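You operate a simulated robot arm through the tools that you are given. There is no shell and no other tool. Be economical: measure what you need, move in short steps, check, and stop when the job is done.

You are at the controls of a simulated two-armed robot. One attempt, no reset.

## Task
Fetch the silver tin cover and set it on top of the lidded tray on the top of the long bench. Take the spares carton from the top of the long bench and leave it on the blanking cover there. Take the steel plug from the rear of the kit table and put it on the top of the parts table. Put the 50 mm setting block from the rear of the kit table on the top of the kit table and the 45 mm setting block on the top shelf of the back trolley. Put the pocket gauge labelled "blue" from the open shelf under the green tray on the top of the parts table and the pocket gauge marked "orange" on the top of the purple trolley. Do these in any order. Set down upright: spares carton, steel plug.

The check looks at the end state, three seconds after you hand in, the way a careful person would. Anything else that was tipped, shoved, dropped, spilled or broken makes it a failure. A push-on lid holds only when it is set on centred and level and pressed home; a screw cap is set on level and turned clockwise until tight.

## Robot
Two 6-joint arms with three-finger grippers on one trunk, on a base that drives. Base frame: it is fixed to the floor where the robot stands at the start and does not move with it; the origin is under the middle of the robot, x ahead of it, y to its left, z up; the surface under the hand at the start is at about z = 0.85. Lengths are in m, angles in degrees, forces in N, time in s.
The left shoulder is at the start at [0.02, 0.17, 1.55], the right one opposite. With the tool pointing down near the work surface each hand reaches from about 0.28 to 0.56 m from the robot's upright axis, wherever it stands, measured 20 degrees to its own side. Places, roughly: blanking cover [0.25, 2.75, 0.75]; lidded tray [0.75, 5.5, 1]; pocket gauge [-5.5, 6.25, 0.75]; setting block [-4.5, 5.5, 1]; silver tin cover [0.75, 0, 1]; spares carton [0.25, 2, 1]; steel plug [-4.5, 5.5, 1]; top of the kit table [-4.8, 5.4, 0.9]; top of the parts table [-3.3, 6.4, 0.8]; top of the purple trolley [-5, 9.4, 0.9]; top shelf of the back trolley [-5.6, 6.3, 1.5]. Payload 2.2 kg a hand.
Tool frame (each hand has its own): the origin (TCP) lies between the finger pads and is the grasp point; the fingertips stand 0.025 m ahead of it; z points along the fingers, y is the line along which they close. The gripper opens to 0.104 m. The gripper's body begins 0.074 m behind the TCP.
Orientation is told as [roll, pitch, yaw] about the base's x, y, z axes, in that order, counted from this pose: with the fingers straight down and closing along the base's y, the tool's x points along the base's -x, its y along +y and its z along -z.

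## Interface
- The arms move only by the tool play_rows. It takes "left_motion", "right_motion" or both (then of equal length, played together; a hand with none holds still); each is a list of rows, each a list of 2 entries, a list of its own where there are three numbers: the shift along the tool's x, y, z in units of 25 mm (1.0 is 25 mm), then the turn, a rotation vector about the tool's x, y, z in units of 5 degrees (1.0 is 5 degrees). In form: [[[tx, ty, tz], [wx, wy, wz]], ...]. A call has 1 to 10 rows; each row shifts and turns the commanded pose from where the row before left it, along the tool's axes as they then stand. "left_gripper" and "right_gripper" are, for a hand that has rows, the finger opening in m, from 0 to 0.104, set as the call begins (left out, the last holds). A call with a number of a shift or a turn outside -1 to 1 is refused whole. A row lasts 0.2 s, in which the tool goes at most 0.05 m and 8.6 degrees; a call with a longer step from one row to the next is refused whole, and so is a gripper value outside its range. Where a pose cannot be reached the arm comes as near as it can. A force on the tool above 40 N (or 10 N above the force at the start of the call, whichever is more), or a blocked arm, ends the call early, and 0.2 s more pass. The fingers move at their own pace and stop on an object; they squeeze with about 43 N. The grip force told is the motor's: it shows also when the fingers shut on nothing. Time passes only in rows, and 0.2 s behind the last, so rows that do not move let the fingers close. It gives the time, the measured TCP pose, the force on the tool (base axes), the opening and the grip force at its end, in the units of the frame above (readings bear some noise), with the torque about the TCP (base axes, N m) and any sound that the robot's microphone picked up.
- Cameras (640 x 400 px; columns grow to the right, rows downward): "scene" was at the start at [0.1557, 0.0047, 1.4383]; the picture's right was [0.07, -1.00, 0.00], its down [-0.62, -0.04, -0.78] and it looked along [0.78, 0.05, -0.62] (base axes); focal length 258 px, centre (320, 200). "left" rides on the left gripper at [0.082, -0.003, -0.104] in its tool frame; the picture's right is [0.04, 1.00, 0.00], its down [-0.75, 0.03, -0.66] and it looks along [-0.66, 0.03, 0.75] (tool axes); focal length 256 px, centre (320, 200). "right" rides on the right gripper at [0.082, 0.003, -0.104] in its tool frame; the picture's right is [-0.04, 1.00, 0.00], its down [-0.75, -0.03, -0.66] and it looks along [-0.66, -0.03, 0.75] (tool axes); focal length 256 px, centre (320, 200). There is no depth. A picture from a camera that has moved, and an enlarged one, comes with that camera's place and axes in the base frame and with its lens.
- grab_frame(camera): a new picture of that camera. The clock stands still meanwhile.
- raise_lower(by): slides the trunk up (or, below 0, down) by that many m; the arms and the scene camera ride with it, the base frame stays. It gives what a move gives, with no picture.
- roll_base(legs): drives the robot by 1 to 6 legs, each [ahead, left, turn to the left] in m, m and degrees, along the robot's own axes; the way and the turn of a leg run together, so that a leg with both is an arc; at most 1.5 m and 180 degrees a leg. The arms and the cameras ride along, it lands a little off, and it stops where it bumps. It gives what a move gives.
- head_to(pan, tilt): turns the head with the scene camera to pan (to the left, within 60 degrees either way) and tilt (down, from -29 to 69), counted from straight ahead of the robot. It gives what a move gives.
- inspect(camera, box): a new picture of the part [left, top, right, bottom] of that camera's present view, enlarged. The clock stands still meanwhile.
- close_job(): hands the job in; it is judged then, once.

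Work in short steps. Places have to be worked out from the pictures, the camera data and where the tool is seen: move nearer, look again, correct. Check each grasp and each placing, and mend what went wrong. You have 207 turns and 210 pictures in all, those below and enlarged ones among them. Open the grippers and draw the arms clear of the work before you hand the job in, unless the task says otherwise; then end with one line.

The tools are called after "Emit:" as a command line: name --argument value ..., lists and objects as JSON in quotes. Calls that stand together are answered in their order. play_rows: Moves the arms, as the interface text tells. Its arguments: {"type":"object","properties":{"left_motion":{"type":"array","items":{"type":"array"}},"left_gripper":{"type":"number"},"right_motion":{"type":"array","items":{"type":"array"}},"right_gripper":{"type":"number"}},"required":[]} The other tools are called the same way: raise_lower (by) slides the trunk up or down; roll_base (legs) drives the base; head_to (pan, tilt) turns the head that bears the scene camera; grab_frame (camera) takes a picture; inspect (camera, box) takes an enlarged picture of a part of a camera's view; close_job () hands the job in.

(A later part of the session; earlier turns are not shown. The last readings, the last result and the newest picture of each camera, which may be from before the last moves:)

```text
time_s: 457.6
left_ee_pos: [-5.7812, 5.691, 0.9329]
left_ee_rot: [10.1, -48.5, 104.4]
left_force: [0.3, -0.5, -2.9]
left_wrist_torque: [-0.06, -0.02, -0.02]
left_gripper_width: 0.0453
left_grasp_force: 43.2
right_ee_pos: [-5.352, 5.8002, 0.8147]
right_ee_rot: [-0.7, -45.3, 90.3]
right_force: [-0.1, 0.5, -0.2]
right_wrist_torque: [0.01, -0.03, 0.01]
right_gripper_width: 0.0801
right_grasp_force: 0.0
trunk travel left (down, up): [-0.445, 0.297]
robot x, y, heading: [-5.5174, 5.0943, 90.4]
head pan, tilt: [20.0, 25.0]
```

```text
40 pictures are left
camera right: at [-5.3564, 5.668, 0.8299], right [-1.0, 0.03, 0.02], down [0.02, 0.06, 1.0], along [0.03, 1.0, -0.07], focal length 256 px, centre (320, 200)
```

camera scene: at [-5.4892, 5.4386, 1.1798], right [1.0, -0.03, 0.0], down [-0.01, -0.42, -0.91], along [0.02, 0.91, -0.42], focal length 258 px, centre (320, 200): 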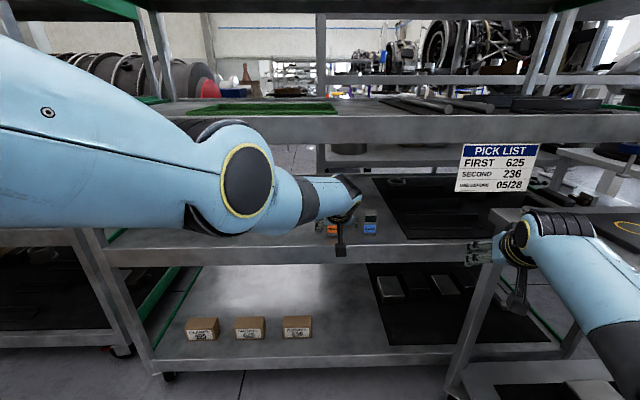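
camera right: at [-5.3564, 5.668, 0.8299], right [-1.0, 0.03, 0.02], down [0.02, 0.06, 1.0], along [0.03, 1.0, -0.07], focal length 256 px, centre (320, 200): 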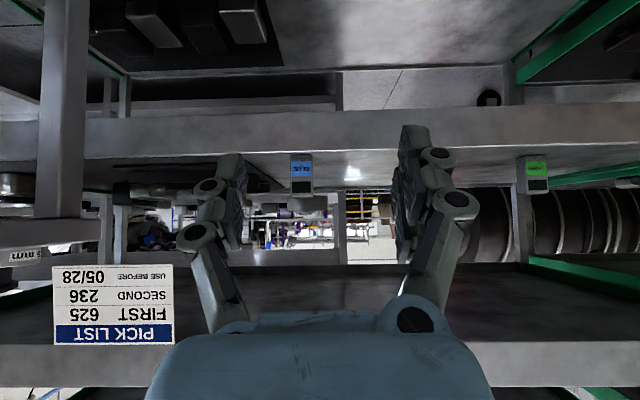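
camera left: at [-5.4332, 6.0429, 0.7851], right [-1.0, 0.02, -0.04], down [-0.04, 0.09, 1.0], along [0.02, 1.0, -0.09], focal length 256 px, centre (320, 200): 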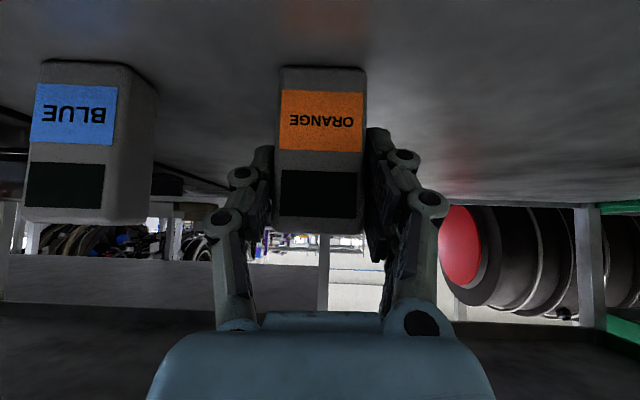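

Blue gauge ahead: x≈−5.303, front y≈6.18. Move 0.25 m forward and 0.05 m right, lower the trunk, look again.

Emit:
roll_base --legs '[[0.25, -0.048, 0]]'

Emit:
raise_lower --by -0.045

Emit:
grab_frame --camera "right"

```text
time_s: 459.4
left_ee_pos: [-5.7336, 5.9424, 0.9331]
left_ee_rot: [10.1, -48.5, 104.4]
left_force: [0.1, -0.3, -1.9]
left_wrist_torque: [-0.05, 0.02, -0.05]
left_gripper_width: 0.0451
left_grasp_force: 42.6
right_ee_pos: [-5.3033, 6.0501, 0.8137]
right_ee_rot: [-0.8, -45.2, 90.4]
right_force: [0.5, 0.1, 0.0]
right_wrist_torque: [0.02, -0.04, -0.01]
right_gripper_width: 0.0802
right_grasp_force: 0.1
trunk travel left (down, up): [-0.445, 0.297]
robot x, y, heading: [-5.4691, 5.3445, 90.2]
head pan, tilt: [20.0, 25.0]
```

```text
time_s: 460.3
left_ee_pos: [-5.7351, 5.9411, 0.8899]
left_ee_rot: [10.2, -48.6, 104.4]
left_force: [0.3, 0.3, -1.6]
left_wrist_torque: [-0.05, -0.01, 0.04]
left_gripper_width: 0.0451
left_grasp_force: 42.8
right_ee_pos: [-5.3038, 6.0498, 0.7697]
right_ee_rot: [-0.6, -45.3, 90.4]
right_force: [0.6, -0.2, 0.3]
right_wrist_torque: [0.0, 0.02, -0.03]
right_gripper_width: 0.0801
right_grasp_force: 0.1
trunk travel left (down, up): [-0.4, 0.342]
robot x, y, heading: [-5.4715, 5.3467, 90.1]
head pan, tilt: [20.0, 25.0]
```

```text
39 pictures are left
camera right: at [-5.3082, 5.9183, 0.7853], right [-1.0, 0.03, 0.02], down [0.02, 0.06, 1.0], along [0.03, 1.0, -0.06], focal length 256 px, centre (320, 200)
```

right: 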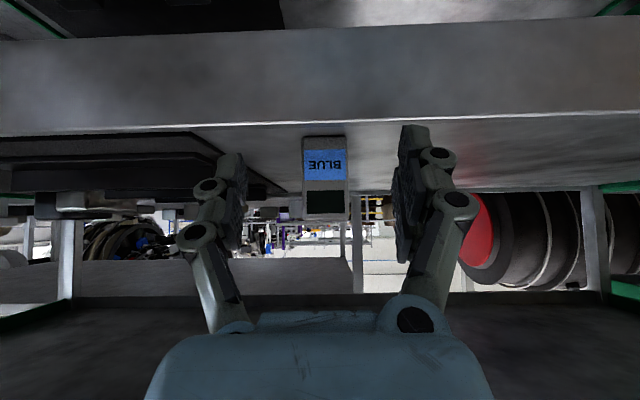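

Well centred. Move 0.135 m forward and close.

Emit:
roll_base --legs '[[0.135, 0.0, 0]]'

Emit:
grab_frame --camera "right"

Emit:
play_rows --right_motion '[[[0, 0, 0], [0, 0, 0]], [[0, 0, 0], [0, 0, 0]], [[0, 0, 0], [0, 0, 0]]]' --right_gripper 0.0

```text
time_s: 461.6
left_ee_pos: [-5.7359, 6.0771, 0.8888]
left_ee_rot: [10.1, -48.6, 104.4]
left_force: [0.2, 0.4, -1.8]
left_wrist_torque: [0.0, 0.02, -0.02]
left_gripper_width: 0.0452
left_grasp_force: 42.4
right_ee_pos: [-5.3064, 6.1844, 0.7684]
right_ee_rot: [-0.7, -45.2, 90.5]
right_force: [-0.4, -0.4, 0.2]
right_wrist_torque: [0.01, -0.03, 0.03]
right_gripper_width: 0.0797
right_grasp_force: 0.0
trunk travel left (down, up): [-0.4, 0.342]
robot x, y, heading: [-5.4669, 5.4816, 90.0]
head pan, tilt: [20.0, 25.0]
```

```text
38 pictures are left
camera right: at [-5.31, 6.0536, 0.7839], right [-1.0, 0.03, 0.02], down [0.02, 0.07, 1.0], along [0.03, 1.0, -0.07], focal length 256 px, centre (320, 200)
```

right: 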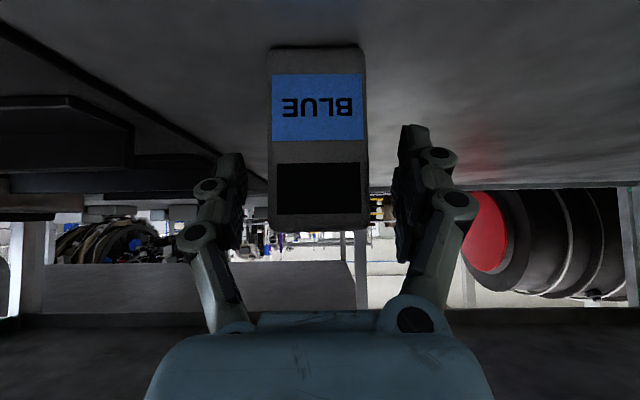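

```text
time_s: 462.4
left_ee_pos: [-5.7366, 6.0757, 0.8896]
left_ee_rot: [10.2, -48.6, 104.4]
left_force: [-0.4, -0.4, -1.5]
left_wrist_torque: [-0.01, -0.01, 0.02]
left_gripper_width: 0.0452
left_grasp_force: 43.3
right_ee_pos: [-5.3066, 6.1848, 0.7694]
right_ee_rot: [-0.6, -45.4, 90.5]
right_force: [0.7, 0.8, 1.3]
right_wrist_torque: [0.02, 0.05, -0.02]
right_gripper_width: 0.0455
right_grasp_force: 42.8
trunk travel left (down, up): [-0.4, 0.342]
robot x, y, heading: [-5.4725, 5.481, 90.3]
head pan, tilt: [20.0, 25.0]
```

Blue gripped. Lift, back out, and look west/north-west for a way to the purple trolley.

Emit:
raise_lower --by 0.03

Emit:
roll_base --legs '[[-0.8, 0, 0]]'

Emit:
raise_lower --by 0.3

Emit:
head_to --pan 55 --tilt 12

Emit:
grab_frame --camera "scene"

```text
time_s: 463.1
left_ee_pos: [-5.736, 6.0747, 0.9182]
left_ee_rot: [10.1, -48.6, 104.5]
left_force: [-0.2, 1.0, -2.7]
left_wrist_torque: [-0.02, 0.05, -0.02]
left_gripper_width: 0.0453
left_grasp_force: 42.6
right_ee_pos: [-5.3058, 6.1853, 0.7985]
right_ee_rot: [-0.6, -45.3, 90.5]
right_force: [-0.5, 0.6, -2.6]
right_wrist_torque: [0.0, 0.01, 0.01]
right_gripper_width: 0.0452
right_grasp_force: 42.9
trunk travel left (down, up): [-0.43, 0.312]
robot x, y, heading: [-5.4714, 5.4784, 90.3]
head pan, tilt: [20.0, 25.0]
```

```text
time_s: 467.5
left_ee_pos: [-5.7345, 5.2611, 0.9198]
left_ee_rot: [10.2, -48.7, 105.3]
left_force: [-0.3, 1.0, -2.3]
left_wrist_torque: [-0.01, -0.03, 0.03]
left_gripper_width: 0.0454
left_grasp_force: 43.1
right_ee_pos: [-5.3069, 5.3772, 0.799]
right_ee_rot: [-0.6, -45.2, 91.5]
right_force: [-0.7, 1.3, -1.5]
right_wrist_torque: [0.01, 0.0, 0.02]
right_gripper_width: 0.0448
right_grasp_force: 43.1
trunk travel left (down, up): [-0.43, 0.312]
robot x, y, heading: [-5.4594, 4.672, 91.4]
head pan, tilt: [20.0, 25.0]
```

```text
time_s: 470.5
left_ee_pos: [-5.7341, 5.2614, 1.2194]
left_ee_rot: [10.1, -48.6, 105.3]
left_force: [0.0, -0.6, -2.0]
left_wrist_torque: [-0.01, -0.01, 0.0]
left_gripper_width: 0.0452
left_grasp_force: 43.5
right_ee_pos: [-5.3068, 5.3781, 1.0981]
right_ee_rot: [-0.8, -45.2, 91.6]
right_force: [0.3, 0.8, -2.3]
right_wrist_torque: [-0.02, -0.01, 0.01]
right_gripper_width: 0.045
right_grasp_force: 42.3
trunk travel left (down, up): [-0.73, 0.012]
robot x, y, heading: [-5.4608, 4.6691, 91.3]
head pan, tilt: [20.0, 25.0]
```

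```text
time_s: 471.5
left_ee_pos: [-5.7341, 5.2619, 1.2195]
left_ee_rot: [10.1, -48.6, 105.4]
left_force: [0.5, 0.5, -2.1]
left_wrist_torque: [-0.01, -0.05, -0.01]
left_gripper_width: 0.0452
left_grasp_force: 43.2
right_ee_pos: [-5.3068, 5.3787, 1.0987]
right_ee_rot: [-0.7, -45.1, 91.5]
right_force: [0.2, 0.5, -2.8]
right_wrist_torque: [0.01, -0.03, -0.02]
right_gripper_width: 0.0452
right_grasp_force: 42.8
trunk travel left (down, up): [-0.73, 0.012]
robot x, y, heading: [-5.4603, 4.6726, 91.2]
head pan, tilt: [55.0, 12.0]
```

```text
37 pictures are left
camera scene: at [-5.5393, 4.7923, 1.4681], right [0.56, 0.83, 0.0], down [0.17, -0.12, -0.98], along [-0.81, 0.54, -0.21], focal length 258 px, centre (320, 200)
```

scene: 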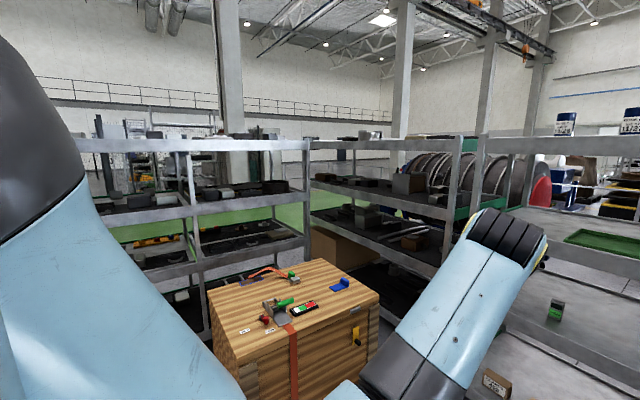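

North-west is closed by racks; I go back south to y≈2.6 and look west along the open floor.

Emit:
roll_base --legs '[[-1.0, 0, 0], [-1.05, 0, 0], [0, 0, 89]]'

Emit:
head_to --pan -15 --tilt 15

Emit:
grab_frame --camera "scene"

```text
time_s: 485.5
left_ee_pos: [-6.0107, 2.3556, 1.2184]
left_ee_rot: [10.2, -48.7, -168.2]
left_force: [-0.2, 0.0, -3.1]
left_wrist_torque: [0.0, -0.04, -0.03]
left_gripper_width: 0.0453
left_grasp_force: 43.2
right_ee_pos: [-6.1018, 2.7893, 1.0987]
right_ee_rot: [-0.7, -45.3, 178.0]
right_force: [-0.3, 0.1, -2.3]
right_wrist_torque: [0.01, 0.0, 0.0]
right_gripper_width: 0.0451
right_grasp_force: 43.5
trunk travel left (down, up): [-0.73, 0.012]
robot x, y, heading: [-5.4014, 2.5924, 177.8]
head pan, tilt: [55.0, 12.0]
```

```text
time_s: 486.9
left_ee_pos: [-6.0097, 2.3547, 1.2194]
left_ee_rot: [10.1, -48.6, -168.1]
left_force: [-0.1, -0.1, -1.6]
left_wrist_torque: [0.02, -0.03, 0.02]
left_gripper_width: 0.0449
left_grasp_force: 43.1
right_ee_pos: [-6.0998, 2.7889, 1.0977]
right_ee_rot: [-0.7, -45.2, 178.0]
right_force: [0.2, 0.6, -2.4]
right_wrist_torque: [0.02, 0.05, 0.04]
right_gripper_width: 0.0451
right_grasp_force: 43.1
trunk travel left (down, up): [-0.73, 0.012]
robot x, y, heading: [-5.4043, 2.5919, 178.1]
head pan, tilt: [-15.0, 15.0]
```

```text
36 pictures are left
camera scene: at [-5.5643, 2.6223, 1.4632], right [0.3, 0.96, 0.0], down [0.25, -0.08, -0.97], along [-0.92, 0.29, -0.26], focal length 258 px, centre (320, 200)
```

scene: 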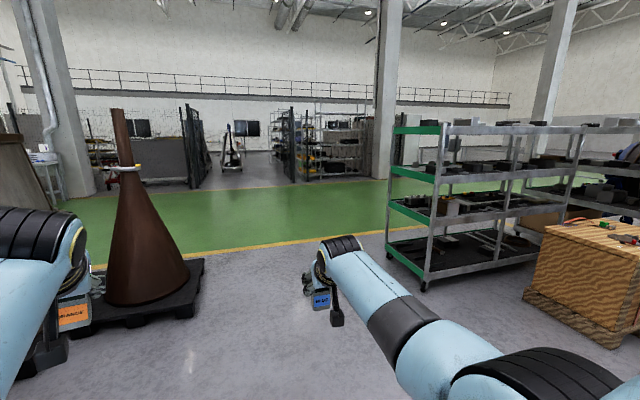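

The green walkway runs north behind the racks. Drive west between pallet and rack to x≈−9.2, turn north.

Emit:
roll_base --legs '[[1.35, -0.45, 0], [1.2, -0.05, 0], [1.2, 0, 0], [0, 0, -88]]'

Emit:
head_to --pan -20 --tilt 12

Emit:
grab_frame --camera "scene"

```text
time_s: 508.9
left_ee_pos: [-9.4106, 3.7346, 1.2192]
left_ee_rot: [10.0, -48.6, 107.3]
left_force: [0.6, 1.0, -2.1]
left_wrist_torque: [-0.02, 0.0, -0.04]
left_gripper_width: 0.045
left_grasp_force: 42.8
right_ee_pos: [-8.9862, 3.8654, 1.0986]
right_ee_rot: [-0.8, -45.2, 93.4]
right_force: [-0.2, -0.8, -2.7]
right_wrist_torque: [0.0, 0.0, -0.03]
right_gripper_width: 0.0449
right_grasp_force: 43.4
trunk travel left (down, up): [-0.73, 0.012]
robot x, y, heading: [-9.1153, 3.1506, 93.3]
head pan, tilt: [-15.0, 15.0]
```

```text
time_s: 509.6
left_ee_pos: [-9.4106, 3.7349, 1.2198]
left_ee_rot: [10.1, -48.6, 107.3]
left_force: [-0.3, -0.2, -3.2]
left_wrist_torque: [-0.01, -0.01, 0.0]
left_gripper_width: 0.0453
left_grasp_force: 42.8
right_ee_pos: [-8.9867, 3.8652, 1.0989]
right_ee_rot: [-0.7, -45.3, 93.4]
right_force: [-0.3, 0.8, -2.6]
right_wrist_torque: [-0.02, 0.01, 0.01]
right_gripper_width: 0.0451
right_grasp_force: 43.0
trunk travel left (down, up): [-0.73, 0.012]
robot x, y, heading: [-9.1156, 3.1504, 93.5]
head pan, tilt: [-20.0, 12.0]
```

```text
35 pictures are left
camera scene: at [-9.0935, 3.3124, 1.4681], right [0.96, -0.29, 0.0], down [-0.06, -0.2, -0.98], along [0.28, 0.94, -0.21], focal length 258 px, centre (320, 200)
```

scene: 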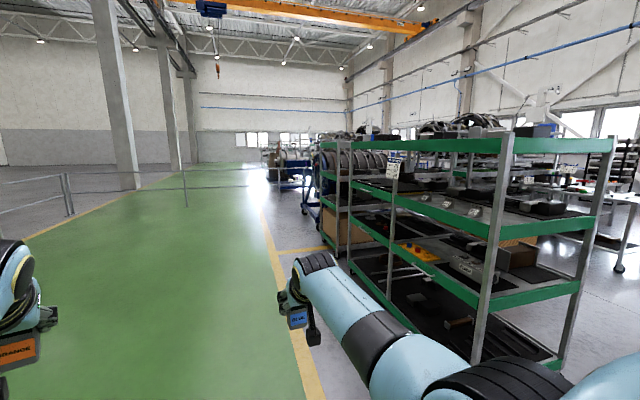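

Walkway is clear. Drive 4.3 m north and look right for the purple trolley.

Emit:
roll_base --legs '[[0, 0, -3.5], [1.45, 0, 0], [1.45, 0, 0], [1.4, 0, 0]]'

Emit:
head_to --pan -45 --tilt 12

Emit:
grab_frame --camera "scene"

```text
time_s: 530.7
left_ee_pos: [-9.295, 8.0661, 1.2203]
left_ee_rot: [10.1, -48.5, 102.6]
left_force: [-0.1, 0.3, -1.9]
left_wrist_torque: [-0.01, 0.0, 0.0]
left_gripper_width: 0.045
left_grasp_force: 43.2
right_ee_pos: [-8.8629, 8.1621, 1.0977]
right_ee_rot: [-0.7, -45.1, 88.7]
right_force: [0.3, 1.2, -2.8]
right_wrist_torque: [0.02, 0.0, 0.01]
right_gripper_width: 0.0452
right_grasp_force: 42.6
trunk travel left (down, up): [-0.73, 0.012]
robot x, y, heading: [-9.0468, 7.4629, 88.8]
head pan, tilt: [-20.0, 12.0]
```

```text
time_s: 531.6
left_ee_pos: [-9.2954, 8.0643, 1.2188]
left_ee_rot: [10.1, -48.5, 102.6]
left_force: [-0.6, -0.2, -1.6]
left_wrist_torque: [0.01, -0.03, -0.02]
left_gripper_width: 0.0453
left_grasp_force: 43.4
right_ee_pos: [-8.8624, 8.1629, 1.099]
right_ee_rot: [-0.7, -45.2, 88.8]
right_force: [-0.2, 1.1, -2.0]
right_wrist_torque: [0.06, 0.01, 0.0]
right_gripper_width: 0.0453
right_grasp_force: 43.4
trunk travel left (down, up): [-0.73, 0.012]
robot x, y, heading: [-9.0495, 7.4605, 88.4]
head pan, tilt: [-45.0, 12.0]
```

```text
34 pictures are left
camera scene: at [-8.9799, 7.5966, 1.4681], right [0.69, -0.72, 0.0], down [-0.15, -0.14, -0.98], along [0.71, 0.68, -0.21], focal length 258 px, centre (320, 200)
```

scene: 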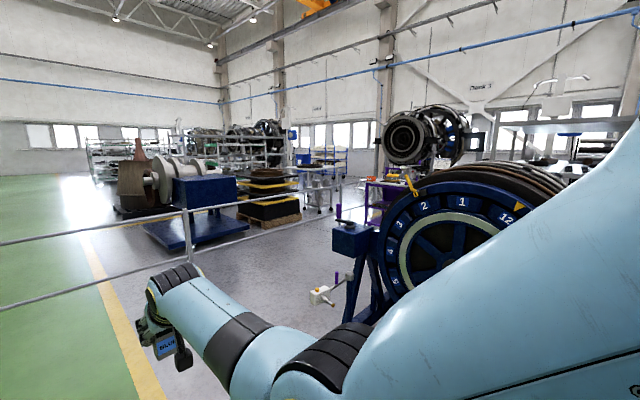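

A railing crosses ahead at y≈9.6 and a gear stand is near x≈−7. I advance 0.9 m and look east.

Emit:
roll_base --legs '[[0.85, 0, -45]]'

Emit:
head_to --pan -5 --tilt 18

Emit:
grab_frame --camera "scene"

```text
time_s: 536.1
left_ee_pos: [-8.4866, 8.8305, 1.2191]
left_ee_rot: [10.1, -48.6, 59.1]
left_force: [-0.9, 0.7, -2.0]
left_wrist_torque: [-0.03, 0.03, -0.04]
left_gripper_width: 0.0453
left_grasp_force: 43.5
right_ee_pos: [-8.1068, 8.6027, 1.0977]
right_ee_rot: [-0.8, -45.3, 45.2]
right_force: [0.6, -0.4, -1.7]
right_wrist_torque: [0.0, -0.01, 0.0]
right_gripper_width: 0.0448
right_grasp_force: 42.9
trunk travel left (down, up): [-0.73, 0.012]
robot x, y, heading: [-8.7236, 8.2244, 45.0]
head pan, tilt: [-45.0, 12.0]
cut short: leg 1
```

```text
time_s: 537.1
left_ee_pos: [-8.487, 8.8301, 1.219]
left_ee_rot: [10.1, -48.5, 59.1]
left_force: [0.5, 0.4, -2.8]
left_wrist_torque: [-0.04, 0.02, -0.02]
left_gripper_width: 0.0451
left_grasp_force: 42.8
right_ee_pos: [-8.1069, 8.6025, 1.0984]
right_ee_rot: [-0.7, -45.3, 45.3]
right_force: [0.6, 0.4, -2.3]
right_wrist_torque: [0.03, -0.01, 0.01]
right_gripper_width: 0.045
right_grasp_force: 43.3
trunk travel left (down, up): [-0.73, 0.012]
robot x, y, heading: [-8.7254, 8.2236, 45.0]
head pan, tilt: [-5.0, 18.0]
```

```text
33 pictures are left
camera scene: at [-8.6024, 8.3325, 1.4583], right [0.64, -0.77, 0.0], down [-0.24, -0.2, -0.95], along [0.73, 0.61, -0.31], focal length 258 px, centre (320, 200)
```

scene: 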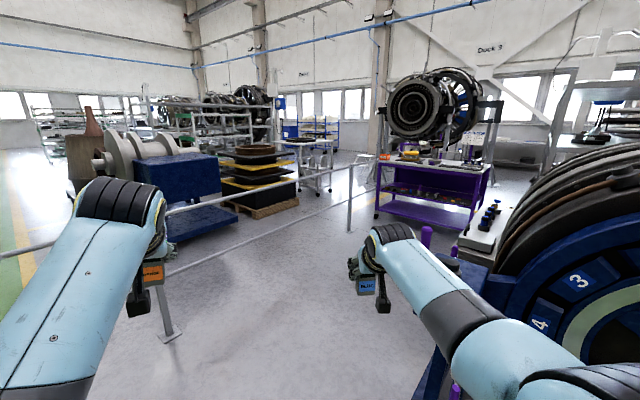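

Purple trolley: west face x≈−5.1, y 8.76–10.03; corridor between railing (y≈10.05) and gear stand (y<8.7). I turn east, shift to y≈9.38, and drive in.

Emit:
roll_base --legs '[[0, 0, -45], [0, 1.15, 0], [1.3, 0, 0], [1.1, 0, 0]]'

Emit:
head_to --pan 0 --tilt 30

Emit:
grab_frame --camera "scene"

```text
time_s: 556.2
left_ee_pos: [-5.7774, 9.6133, 1.2186]
left_ee_rot: [10.1, -48.6, 13.5]
left_force: [-0.4, 0.5, -3.2]
left_wrist_torque: [-0.03, 0.05, -0.03]
left_gripper_width: 0.045
left_grasp_force: 42.7
right_ee_pos: [-5.6752, 9.1807, 1.0986]
right_ee_rot: [-0.7, -45.2, -0.4]
right_force: [-0.2, 0.0, -2.0]
right_wrist_torque: [0.01, 0.0, -0.02]
right_gripper_width: 0.0451
right_grasp_force: 42.6
trunk travel left (down, up): [-0.73, 0.012]
robot x, y, heading: [-6.3775, 9.3567, -0.6]
head pan, tilt: [-5.0, 18.0]
```

```text
time_s: 556.9
left_ee_pos: [-5.7784, 9.6124, 1.219]
left_ee_rot: [10.1, -48.6, 13.5]
left_force: [0.4, -0.9, -2.5]
left_wrist_torque: [0.0, 0.04, 0.01]
left_gripper_width: 0.045
left_grasp_force: 42.8
right_ee_pos: [-5.6755, 9.1803, 1.0992]
right_ee_rot: [-0.7, -45.3, -0.4]
right_force: [-0.1, 0.4, -1.7]
right_wrist_torque: [0.03, -0.01, 0.01]
right_gripper_width: 0.0452
right_grasp_force: 43.3
trunk travel left (down, up): [-0.73, 0.012]
robot x, y, heading: [-6.3776, 9.3579, -0.6]
head pan, tilt: [0.0, 30.0]
```

```text
32 pictures are left
camera scene: at [-6.217, 9.355, 1.439], right [-0.01, -1.0, 0.0], down [-0.5, 0.01, -0.87], along [0.87, -0.01, -0.5], focal length 258 px, centre (320, 200)
```

scene: 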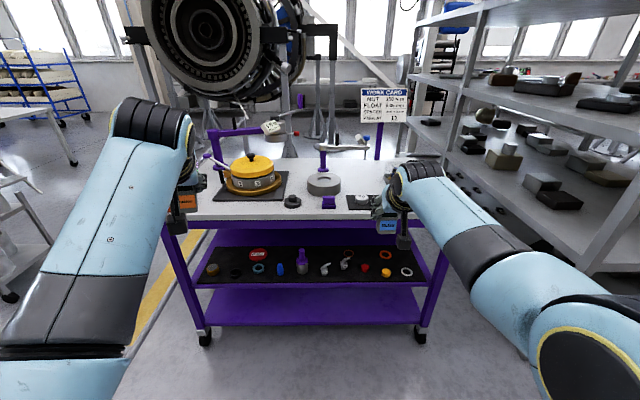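

Zoom on the trolley top for a free spot.

Emit:
inspect --camera "scene" --box '[150, 110, 460, 240]'

```text
2.06 times, centred on (305, 175) of scene
camera zoom: at [-6.217, 9.355, 1.439], right [-0.01, -1.0, 0.0], down [-0.5, 0.01, -0.87], along [0.87, -0.01, -0.5], focal length 533 px, centre (351, 252)
```

zoom: 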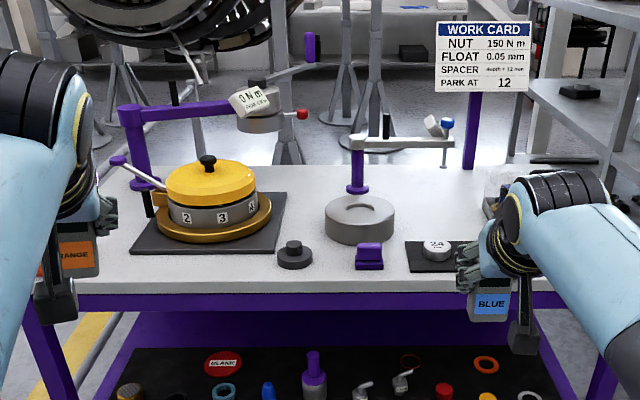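

Free strip at the front edge: gauge target ≈[-5.345,9.66]. I level the left hand back to its grasp attitude, raise the right hand, then move in.

Emit:
play_rows --left_motion '[[[0, 0, 0], [0.73, 0, 0]], [[0, 0, 0], [0.73, 0, 0]], [[0, 0, 0], [0.72, 0, 0]], [[0, 0, 0], [0, 0.94, 0]], [[0, 0, 0], [0.63, 0, 0.65]], [[0, 0, 0], [0.63, 0, 0.65]], [[0, 0, 0], [0.63, 0, 0.65]], [[0, 0, 0], [0, 0, 0]], [[0, 0, 0], [0, 0, 0]], [[0, 0, 0], [0, 0, 0]]]' --right_motion '[[[-0.7, 0, -0.72], [0, 0, 0]], [[-0.7, 0, -0.72], [0, 0, 0]], [[-0.7, 0, -0.72], [0, 0, 0]], [[-0.7, 0, -0.72], [0, 0, 0]], [[-0.7, 0, -0.72], [0, 0, 0]], [[-0.7, 0, -0.72], [0, 0, 0]], [[-0.7, 0, -0.72], [0, 0, 0]], [[-0.7, 0, -0.72], [0, 0, 0]], [[-0.7, 0, -0.72], [0, 0, 0]], [[-0.7, 0, -0.72], [0, 0, 0]]]'

Emit:
roll_base --legs '[[0.3, 0.05, 0.6]]'

Emit:
grab_frame --camera "scene"

```text
time_s: 559.1
left_ee_pos: [-5.7786, 9.6128, 1.2192]
left_ee_rot: [-0.8, -44.0, -0.2]
left_force: [0.6, 0.1, -2.3]
left_wrist_torque: [0.03, 0.0, 0.01]
left_gripper_width: 0.0452
left_grasp_force: 43.6
right_ee_pos: [-5.6787, 9.1854, 1.3486]
right_ee_rot: [-0.7, -45.1, -0.4]
right_force: [0.4, -0.7, -2.3]
right_wrist_torque: [0.0, -0.02, -0.01]
right_gripper_width: 0.0452
right_grasp_force: 42.5
trunk travel left (down, up): [-0.73, 0.012]
robot x, y, heading: [-6.3765, 9.3633, -0.7]
head pan, tilt: [0.0, 30.0]
```

```text
time_s: 561.2
left_ee_pos: [-5.4753, 9.6651, 1.2188]
left_ee_rot: [-0.9, -44.0, 0.2]
left_force: [0.0, 0.2, -2.7]
left_wrist_torque: [-0.04, 0.0, 0.01]
left_gripper_width: 0.0452
left_grasp_force: 43.3
right_ee_pos: [-5.3715, 9.2405, 1.3479]
right_ee_rot: [-0.8, -45.2, 0.0]
right_force: [0.1, -0.3, -2.6]
right_wrist_torque: [0.01, -0.01, 0.03]
right_gripper_width: 0.045
right_grasp_force: 42.8
trunk travel left (down, up): [-0.73, 0.012]
robot x, y, heading: [-6.0748, 9.4058, -0.3]
head pan, tilt: [0.0, 30.0]
```

```text
30 pictures are left
camera scene: at [-5.9128, 9.405, 1.439], right [0.0, -1.0, 0.0], down [-0.5, 0.0, -0.87], along [0.87, 0.0, -0.5], focal length 258 px, centre (320, 200)
```

scene: 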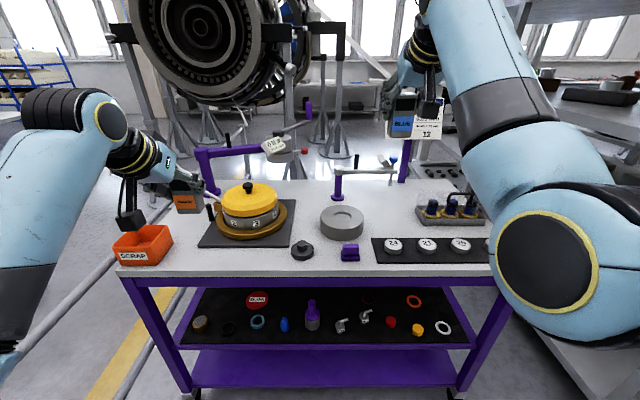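

The SCRAP bin sits at the corner; the free strip centre is ≈[-5.33,9.65]. Move 0.12 m forward, lower trunk 0.2, check.

Emit:
roll_base --legs '[[0.12, -0.015, 0]]'

Emit:
raise_lower --by -0.2

Emit:
grab_frame --camera "left"

Emit:
grab_frame --camera "scene"

```text
time_s: 562.5
left_ee_pos: [-5.356, 9.6504, 1.2189]
left_ee_rot: [-0.8, -44.0, 0.3]
left_force: [0.4, -0.6, -2.8]
left_wrist_torque: [-0.01, 0.0, 0.0]
left_gripper_width: 0.0451
left_grasp_force: 42.6
right_ee_pos: [-5.2548, 9.2244, 1.3477]
right_ee_rot: [-0.8, -45.2, 0.0]
right_force: [-0.1, -0.3, -2.5]
right_wrist_torque: [-0.03, 0.01, -0.07]
right_gripper_width: 0.0453
right_grasp_force: 43.0
trunk travel left (down, up): [-0.73, 0.012]
robot x, y, heading: [-5.9549, 9.3911, -0.1]
head pan, tilt: [0.0, 30.0]
```

```text
time_s: 564.6
left_ee_pos: [-5.3569, 9.6507, 1.0188]
left_ee_rot: [-0.8, -44.0, 0.0]
left_force: [-0.3, 0.1, -2.0]
left_wrist_torque: [-0.02, -0.02, 0.03]
left_gripper_width: 0.0451
left_grasp_force: 43.4
right_ee_pos: [-5.2532, 9.2244, 1.1471]
right_ee_rot: [-0.7, -45.2, 0.0]
right_force: [0.8, 1.5, -2.8]
right_wrist_torque: [0.01, 0.0, 0.05]
right_gripper_width: 0.0452
right_grasp_force: 42.7
trunk travel left (down, up): [-0.53, 0.212]
robot x, y, heading: [-5.9551, 9.3884, -0.3]
head pan, tilt: [0.0, 30.0]
```

```text
29 pictures are left
camera left: at [-5.4876, 9.6478, 1.0379], right [-0.02, 1.0, -0.04], down [0.09, 0.04, 1.0], along [1.0, 0.02, -0.09], focal length 256 px, centre (320, 200)
```

left: 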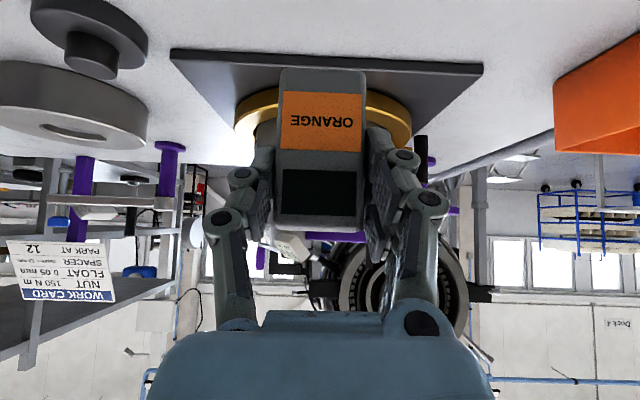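

```text
28 pictures are left
camera scene: at [-5.7925, 9.3895, 1.2382], right [0.0, -1.0, 0.0], down [-0.5, 0.0, -0.87], along [0.87, 0.0, -0.5], focal length 258 px, centre (320, 200)
```

scene: 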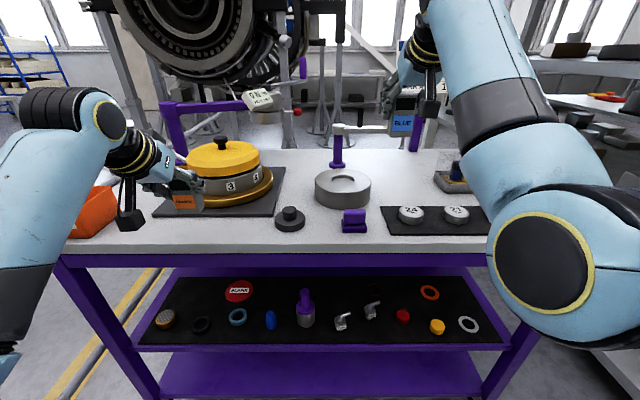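

Gauge will land between plate edge (x≈−5.30) and table edge. Lower in steps to contact.

Emit:
raise_lower --by -0.04

Emit:
raise_lower --by -0.008

Emit:
raise_lower --by -0.005

Emit:
grab_frame --camera "left"

```text
time_s: 565.5
left_ee_pos: [-5.3564, 9.6493, 0.9795]
left_ee_rot: [-0.8, -44.0, 0.3]
left_force: [0.8, 0.5, -2.3]
left_wrist_torque: [0.01, -0.01, 0.04]
left_gripper_width: 0.0453
left_grasp_force: 42.0
right_ee_pos: [-5.2542, 9.2235, 1.1082]
right_ee_rot: [-0.7, -45.2, 0.0]
right_force: [0.3, 0.2, -1.7]
right_wrist_torque: [0.01, -0.02, 0.01]
right_gripper_width: 0.0449
right_grasp_force: 42.5
trunk travel left (down, up): [-0.49, 0.252]
robot x, y, heading: [-5.958, 9.3921, -0.1]
head pan, tilt: [0.0, 30.0]
```

```text
time_s: 566.0
left_ee_pos: [-5.357, 9.649, 0.9718]
left_ee_rot: [-0.8, -43.9, 0.1]
left_force: [-0.5, 0.3, -1.7]
left_wrist_torque: [0.0, 0.06, -0.01]
left_gripper_width: 0.0452
left_grasp_force: 43.8
right_ee_pos: [-5.2546, 9.224, 1.0992]
right_ee_rot: [-0.7, -45.1, 0.0]
right_force: [0.4, 0.6, -1.8]
right_wrist_torque: [-0.01, -0.02, -0.02]
right_gripper_width: 0.0449
right_grasp_force: 43.0
trunk travel left (down, up): [-0.482, 0.26]
robot x, y, heading: [-5.9532, 9.3918, -0.1]
head pan, tilt: [0.0, 30.0]
```

```text
time_s: 566.6
left_ee_pos: [-5.3565, 9.6494, 0.9657]
left_ee_rot: [-0.8, -44.0, 0.2]
left_force: [-0.4, 0.5, -2.3]
left_wrist_torque: [0.01, 0.01, -0.01]
left_gripper_width: 0.0452
left_grasp_force: 43.2
right_ee_pos: [-5.2534, 9.2244, 1.0958]
right_ee_rot: [-0.8, -45.1, -0.1]
right_force: [0.4, 0.0, -2.0]
right_wrist_torque: [0.01, 0.0, 0.0]
right_gripper_width: 0.0449
right_grasp_force: 43.5
trunk travel left (down, up): [-0.477, 0.265]
robot x, y, heading: [-5.9542, 9.3897, -0.2]
head pan, tilt: [0.0, 30.0]
```

```text
27 pictures are left
camera left: at [-5.4877, 9.6478, 0.9846], right [-0.02, 1.0, -0.04], down [0.09, 0.04, 1.0], along [1.0, 0.02, -0.09], focal length 256 px, centre (320, 200)
```

left: 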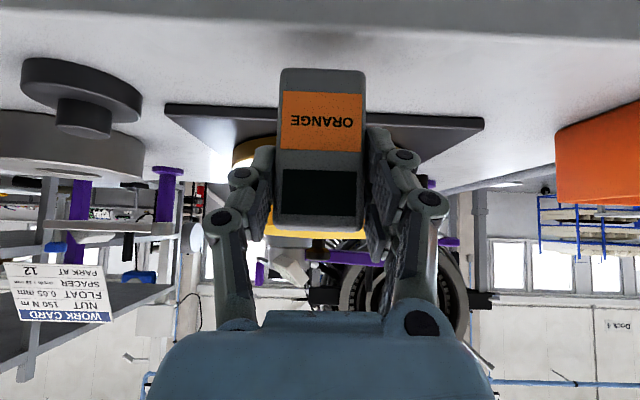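

Not yet touching; continue.

Emit:
raise_lower --by -0.006

Emit:
raise_lower --by -0.005

Emit:
raise_lower --by -0.004

```text
time_s: 567.1
left_ee_pos: [-5.3574, 9.6502, 0.9595]
left_ee_rot: [-0.8, -44.1, 0.2]
left_force: [-0.3, 0.8, -2.4]
left_wrist_torque: [0.01, 0.04, 0.02]
left_gripper_width: 0.0453
left_grasp_force: 43.1
right_ee_pos: [-5.2534, 9.2239, 1.0894]
right_ee_rot: [-0.6, -45.2, 0.0]
right_force: [-1.1, -1.1, -2.2]
right_wrist_torque: [-0.03, 0.01, 0.04]
right_gripper_width: 0.045
right_grasp_force: 42.7
trunk travel left (down, up): [-0.471, 0.271]
robot x, y, heading: [-5.9571, 9.3905, -0.2]
head pan, tilt: [0.0, 30.0]
```

```text
time_s: 567.6
left_ee_pos: [-5.3569, 9.6488, 0.9535]
left_ee_rot: [-0.8, -44.0, 0.2]
left_force: [0.6, -0.6, -2.0]
left_wrist_torque: [-0.01, 0.0, -0.02]
left_gripper_width: 0.0452
left_grasp_force: 43.0
right_ee_pos: [-5.2529, 9.2242, 1.084]
right_ee_rot: [-0.8, -45.2, 0.0]
right_force: [-0.9, 0.7, -2.0]
right_wrist_torque: [0.02, 0.0, 0.01]
right_gripper_width: 0.045
right_grasp_force: 42.7
trunk travel left (down, up): [-0.466, 0.276]
robot x, y, heading: [-5.9511, 9.3914, -0.3]
head pan, tilt: [0.0, 30.0]
```

```text
time_s: 568.2
left_ee_pos: [-5.3566, 9.649, 0.9504]
left_ee_rot: [-0.8, -44.0, 0.1]
left_force: [0.5, 0.1, -2.3]
left_wrist_torque: [0.05, 0.03, 0.0]
left_gripper_width: 0.0451
left_grasp_force: 42.8
right_ee_pos: [-5.2541, 9.2242, 1.0796]
right_ee_rot: [-0.7, -45.1, -0.1]
right_force: [-1.1, 0.6, -2.3]
right_wrist_torque: [0.03, 0.02, -0.01]
right_gripper_width: 0.0453
right_grasp_force: 43.2
trunk travel left (down, up): [-0.462, 0.28]
robot x, y, heading: [-5.9538, 9.3966, -0.1]
head pan, tilt: [0.0, 30.0]
```

Emit:
raise_lower --by -0.005

Emit:
raise_lower --by -0.004

Emit:
raise_lower --by -0.004

Emit:
grab_frame --camera "left"

```text
time_s: 568.7
left_ee_pos: [-5.3574, 9.6494, 0.9464]
left_ee_rot: [-0.8, -44.0, 0.2]
left_force: [0.3, -0.2, -2.2]
left_wrist_torque: [-0.02, -0.01, 0.02]
left_gripper_width: 0.0452
left_grasp_force: 42.6
right_ee_pos: [-5.2548, 9.2251, 1.0753]
right_ee_rot: [-0.7, -45.2, 0.0]
right_force: [0.3, -0.1, -2.7]
right_wrist_torque: [-0.01, -0.02, 0.03]
right_gripper_width: 0.0452
right_grasp_force: 43.1
trunk travel left (down, up): [-0.457, 0.285]
robot x, y, heading: [-5.9539, 9.3937, -0.1]
head pan, tilt: [0.0, 30.0]
```

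```text
time_s: 569.2
left_ee_pos: [-5.3562, 9.6498, 0.9428]
left_ee_rot: [-0.8, -44.1, 0.2]
left_force: [0.6, 0.0, 0.3]
left_wrist_torque: [0.07, -0.01, -0.01]
left_gripper_width: 0.0449
left_grasp_force: 43.1
right_ee_pos: [-5.254, 9.2252, 1.0719]
right_ee_rot: [-0.7, -45.2, -0.1]
right_force: [0.8, 0.1, -2.6]
right_wrist_torque: [0.0, 0.01, 0.04]
right_gripper_width: 0.0451
right_grasp_force: 43.1
trunk travel left (down, up): [-0.453, 0.289]
robot x, y, heading: [-5.9551, 9.3901, -0.3]
head pan, tilt: [0.0, 30.0]
```

```text
time_s: 569.8
left_ee_pos: [-5.3562, 9.6499, 0.9434]
left_ee_rot: [-0.8, -44.6, 0.1]
left_force: [0.4, 2.2, 21.1]
left_wrist_torque: [0.2, 0.04, -0.03]
left_gripper_width: 0.0452
left_grasp_force: 43.4
right_ee_pos: [-5.255, 9.2238, 1.0691]
right_ee_rot: [-0.6, -45.3, -0.2]
right_force: [-0.7, 0.3, -2.6]
right_wrist_torque: [-0.04, 0.03, -0.05]
right_gripper_width: 0.0452
right_grasp_force: 43.2
trunk travel left (down, up): [-0.449, 0.293]
robot x, y, heading: [-5.9555, 9.3901, -0.2]
head pan, tilt: [0.0, 30.0]
```

```text
26 pictures are left
camera left: at [-5.4881, 9.6476, 0.9597], right [-0.02, 1.0, -0.04], down [0.08, 0.04, 1.0], along [1.0, 0.02, -0.08], focal length 256 px, centre (320, 200)
```

left: 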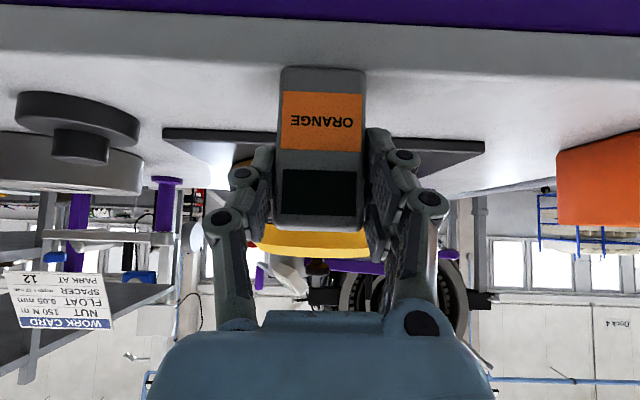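

Contact, gauge fully on the table top. Release, raise, and check.

Emit:
play_rows --left_motion '[[[0, 0, 0], [0, 0, 0]], [[0, 0, 0], [0, 0, 0]], [[0, 0, 0], [0, 0, 0]]]' --left_gripper 0.075

Emit:
raise_lower --by 0.28

Emit:
grab_frame --camera "scene"

```text
time_s: 570.6
left_ee_pos: [-5.356, 9.6499, 0.9378]
left_ee_rot: [-0.7, -43.9, 0.2]
left_force: [0.3, 0.3, 0.2]
left_wrist_torque: [-0.02, -0.01, -0.03]
left_gripper_width: 0.0751
left_grasp_force: 0.0
right_ee_pos: [-5.2538, 9.2248, 1.0675]
right_ee_rot: [-0.5, -45.2, -0.1]
right_force: [0.4, 0.2, -2.4]
right_wrist_torque: [0.0, -0.01, 0.02]
right_gripper_width: 0.0452
right_grasp_force: 42.9
trunk travel left (down, up): [-0.449, 0.293]
robot x, y, heading: [-5.9533, 9.3919, -0.3]
head pan, tilt: [0.0, 30.0]
```

```text
time_s: 573.4
left_ee_pos: [-5.3571, 9.6499, 1.2174]
left_ee_rot: [-0.8, -44.0, 0.3]
left_force: [-0.5, -0.1, -0.7]
left_wrist_torque: [0.01, 0.01, 0.0]
left_gripper_width: 0.075
left_grasp_force: 0.1
right_ee_pos: [-5.2534, 9.2257, 1.3465]
right_ee_rot: [-0.7, -45.2, 0.0]
right_force: [0.6, 0.0, -1.5]
right_wrist_torque: [-0.01, -0.02, -0.06]
right_gripper_width: 0.0449
right_grasp_force: 42.9
trunk travel left (down, up): [-0.729, 0.013]
robot x, y, heading: [-5.9558, 9.3949, -0.4]
head pan, tilt: [0.0, 30.0]
```

```text
25 pictures are left
camera scene: at [-5.7934, 9.3894, 1.4379], right [0.0, -1.0, 0.0], down [-0.5, 0.0, -0.87], along [0.87, 0.0, -0.5], focal length 258 px, centre (320, 200)
```

scene: 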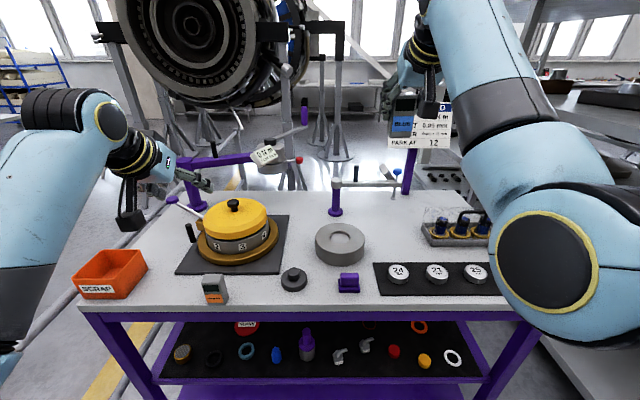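

Orange gauge stands on the purple trolley. Now the long way back with the blue one: first reverse out and down the walkway.

Emit:
roll_base --legs '[[-1.4, 0, 0.3], [-1.4, 0, 0], [0, -1.17, 0], [0, 0, -90], [1.4, -0.35, 0], [1.3, 0, 0]]'

Emit:
roll_base --legs '[[1.2, 0, 0], [1.05, 0, 0], [0, 0, 90]]'

```text
time_s: 609.2
left_ee_pos: [-8.8928, 4.9437, 1.2166]
left_ee_rot: [-0.8, -44.1, -89.4]
left_force: [0.0, 0.6, 0.0]
left_wrist_torque: [-0.03, -0.01, 0.0]
left_gripper_width: 0.075
left_grasp_force: 0.0
right_ee_pos: [-9.3171, 4.8399, 1.3463]
right_ee_rot: [-0.6, -45.2, -89.7]
right_force: [-0.3, 0.0, -2.0]
right_wrist_torque: [0.04, -0.01, 0.01]
right_gripper_width: 0.0452
right_grasp_force: 42.9
trunk travel left (down, up): [-0.729, 0.013]
robot x, y, heading: [-9.1541, 5.5389, -90.1]
head pan, tilt: [0.0, 30.0]
```

```text
time_s: 624.0
left_ee_pos: [-8.5456, 3.5576, 1.2183]
left_ee_rot: [-0.8, -43.9, -0.2]
left_force: [0.2, 0.3, 0.1]
left_wrist_torque: [0.03, 0.0, -0.01]
left_gripper_width: 0.075
left_grasp_force: 0.0
right_ee_pos: [-8.446, 3.1309, 1.3463]
right_ee_rot: [-0.7, -45.1, -0.6]
right_force: [0.6, 0.0, -1.0]
right_wrist_torque: [0.02, -0.03, 0.02]
right_gripper_width: 0.0451
right_grasp_force: 43.1
trunk travel left (down, up): [-0.729, 0.013]
robot x, y, heading: [-9.1449, 3.3031, -0.6]
head pan, tilt: [0.0, 30.0]
```

Now east along the southern loop.

Emit:
roll_base --legs '[[1.3, -0.1, 0.6], [1.3, -0.25, 0], [1.15, -0.36, 0]]'

Emit:
roll_base --legs '[[1.2, -0.57, 0], [1.27, -0.51, 0], [1.45, 0.15, 0], [0.75, 0.05, 0], [0, 0, 90]]'

```text
time_s: 642.5
left_ee_pos: [-4.7932, 2.8397, 1.2183]
left_ee_rot: [-0.7, -43.8, 0.6]
left_force: [-0.2, 0.1, -0.9]
left_wrist_torque: [0.0, 0.02, 0.01]
left_gripper_width: 0.0751
left_grasp_force: 0.0
right_ee_pos: [-4.6886, 2.414, 1.3464]
right_ee_rot: [-0.6, -45.2, 0.2]
right_force: [-0.1, 1.2, -1.7]
right_wrist_torque: [0.0, 0.0, -0.02]
right_gripper_width: 0.0449
right_grasp_force: 42.6
trunk travel left (down, up): [-0.729, 0.013]
robot x, y, heading: [-5.3858, 2.5785, 0.1]
head pan, tilt: [0.0, 30.0]
```

```text
time_s: 670.3
left_ee_pos: [-0.917, 2.3653, 1.2186]
left_ee_rot: [-0.7, -44.1, 92.4]
left_force: [0.4, -0.1, 0.3]
left_wrist_torque: [-0.01, 0.0, 0.02]
left_gripper_width: 0.0751
left_grasp_force: 0.1
right_ee_pos: [-0.497, 2.4834, 1.3466]
right_ee_rot: [-0.6, -45.2, 92.1]
right_force: [0.3, 0.9, -2.4]
right_wrist_torque: [0.0, 0.0, 0.04]
right_gripper_width: 0.0451
right_grasp_force: 42.8
trunk travel left (down, up): [-0.729, 0.013]
robot x, y, heading: [-0.6361, 1.7754, 92.1]
head pan, tilt: [0.0, 30.0]
```

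North up the aisle, then strafe west to the parts table.

Emit:
roll_base --legs '[[0.3, 0, -2.1], [1.45, 0, 0], [1.45, 0, 0], [0.4, 0, 0], [0, 1.3, 0], [0, 1.05, 0]]'

Emit:
head_to --pan 0 --tilt 35

Emit:
grab_frame --camera "scene"

```text
time_s: 699.3
left_ee_pos: [-3.3317, 5.9017, 1.2183]
left_ee_rot: [-0.8, -44.1, 92.0]
left_force: [-0.5, -0.3, 0.2]
left_wrist_torque: [0.0, -0.02, 0.01]
left_gripper_width: 0.0749
left_grasp_force: 0.0
right_ee_pos: [-2.9103, 6.019, 1.3465]
right_ee_rot: [-0.7, -45.3, 91.8]
right_force: [0.4, -0.3, -1.8]
right_wrist_torque: [-0.01, -0.01, 0.0]
right_gripper_width: 0.0449
right_grasp_force: 42.7
trunk travel left (down, up): [-0.729, 0.013]
robot x, y, heading: [-3.0517, 5.3153, 91.6]
head pan, tilt: [0.0, 30.0]
```

```text
time_s: 700.0
left_ee_pos: [-3.3316, 5.9024, 1.2174]
left_ee_rot: [-0.8, -43.9, 92.1]
left_force: [-0.4, 0.4, 1.2]
left_wrist_torque: [0.0, -0.01, 0.0]
left_gripper_width: 0.075
left_grasp_force: 0.0
right_ee_pos: [-2.9098, 6.0194, 1.3474]
right_ee_rot: [-0.7, -45.1, 91.7]
right_force: [-0.2, 0.0, -1.3]
right_wrist_torque: [0.0, 0.0, -0.01]
right_gripper_width: 0.0451
right_grasp_force: 43.3
trunk travel left (down, up): [-0.729, 0.013]
robot x, y, heading: [-3.0508, 5.3113, 91.7]
head pan, tilt: [0.0, 35.0]
```

```text
24 pictures are left
camera scene: at [-3.0592, 5.4713, 1.4303], right [1.0, 0.03, 0.0], down [0.02, -0.57, -0.82], along [-0.02, 0.82, -0.57], focal length 258 px, centre (320, 200)
```

scene: 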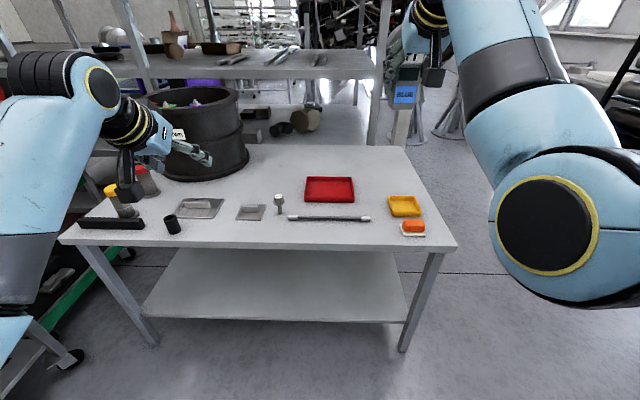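

Plug still upright. Free front strip at ≈[-2.99,6.16]. I position the blue gauge above it and lower the arm.

Emit:
roll_base --legs '[[0.134, 0.084, -1.2]]'

Emit:
play_rows --right_motion '[[[0.7, 0, 0.72], [0, 0, 0]], [[0.7, 0, 0.72], [0, 0, 0]], [[0.7, 0, 0.72], [0, 0, 0]], [[0.7, 0, 0.72], [0, 0, 0]], [[0.7, 0, 0.72], [0, 0, 0]], [[0.7, 0, 0.72], [0, 0, 0]], [[0.7, 0, 0.72], [0, 0, 0]], [[0.7, 0, 0.72], [0, 0, 0]], [[0.7, 0, 0.72], [0, 0, 0]], [[0.7, 0, 0.72], [0, 0, 0]]]'

Emit:
raise_lower --by -0.16

Emit:
grab_frame --camera "right"

Emit:
grab_frame --camera "scene"

```text
time_s: 701.4
left_ee_pos: [-3.407, 6.039, 1.2181]
left_ee_rot: [-0.8, -44.0, 90.9]
left_force: [0.4, 0.4, -0.2]
left_wrist_torque: [0.02, 0.0, -0.01]
left_gripper_width: 0.0751
left_grasp_force: 0.0
right_ee_pos: [-2.9821, 6.1483, 1.3455]
right_ee_rot: [-0.6, -45.2, 90.7]
right_force: [0.4, 0.8, -2.1]
right_wrist_torque: [0.0, -0.02, 0.0]
right_gripper_width: 0.0451
right_grasp_force: 43.2
trunk travel left (down, up): [-0.729, 0.013]
robot x, y, heading: [-3.1363, 5.4466, 90.5]
head pan, tilt: [0.0, 35.0]
```

```text
time_s: 703.6
left_ee_pos: [-3.4064, 6.0401, 1.2176]
left_ee_rot: [-0.9, -44.0, 90.9]
left_force: [0.3, 0.6, 0.7]
left_wrist_torque: [-0.01, -0.03, -0.01]
left_gripper_width: 0.0749
left_grasp_force: 0.0
right_ee_pos: [-2.9789, 6.1528, 1.0959]
right_ee_rot: [-0.7, -45.2, 90.6]
right_force: [0.6, -0.2, -1.7]
right_wrist_torque: [-0.04, 0.0, -0.02]
right_gripper_width: 0.045
right_grasp_force: 42.5
trunk travel left (down, up): [-0.729, 0.013]
robot x, y, heading: [-3.1397, 5.445, 90.4]
head pan, tilt: [0.0, 35.0]
```

```text
time_s: 705.4
left_ee_pos: [-3.4068, 6.0406, 1.0579]
left_ee_rot: [-0.9, -44.1, 90.9]
left_force: [0.1, -1.0, -0.9]
left_wrist_torque: [-0.02, -0.03, 0.02]
left_gripper_width: 0.075
left_grasp_force: 0.0
right_ee_pos: [-2.9796, 6.1515, 0.9357]
right_ee_rot: [-0.7, -45.2, 90.5]
right_force: [-0.4, 0.3, -2.8]
right_wrist_torque: [-0.01, 0.01, -0.02]
right_gripper_width: 0.045
right_grasp_force: 42.9
trunk travel left (down, up): [-0.569, 0.173]
robot x, y, heading: [-3.1436, 5.4429, 90.6]
head pan, tilt: [0.0, 35.0]
```

```text
23 pictures are left
camera right: at [-2.9836, 6.0202, 0.9519], right [-1.0, 0.03, 0.02], down [0.02, 0.07, 1.0], along [0.02, 1.0, -0.07], focal length 256 px, centre (320, 200)
```

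right: 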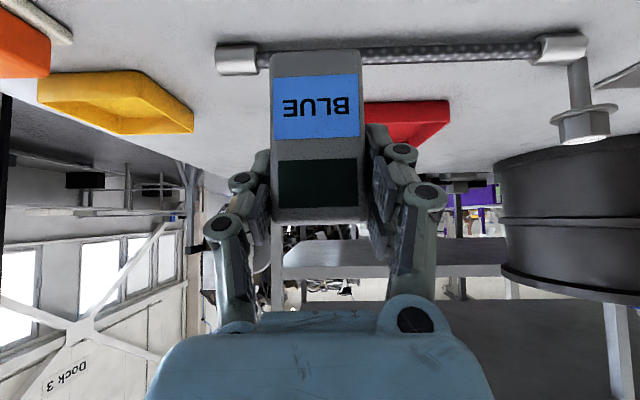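

```text
22 pictures are left
camera scene: at [-3.1428, 5.604, 1.2698], right [1.0, 0.01, 0.0], down [0.0, -0.57, -0.82], along [-0.01, 0.82, -0.57], focal length 258 px, centre (320, 200)
```

scene: 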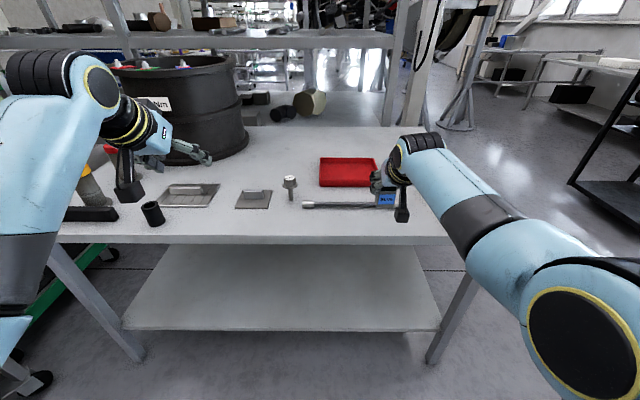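

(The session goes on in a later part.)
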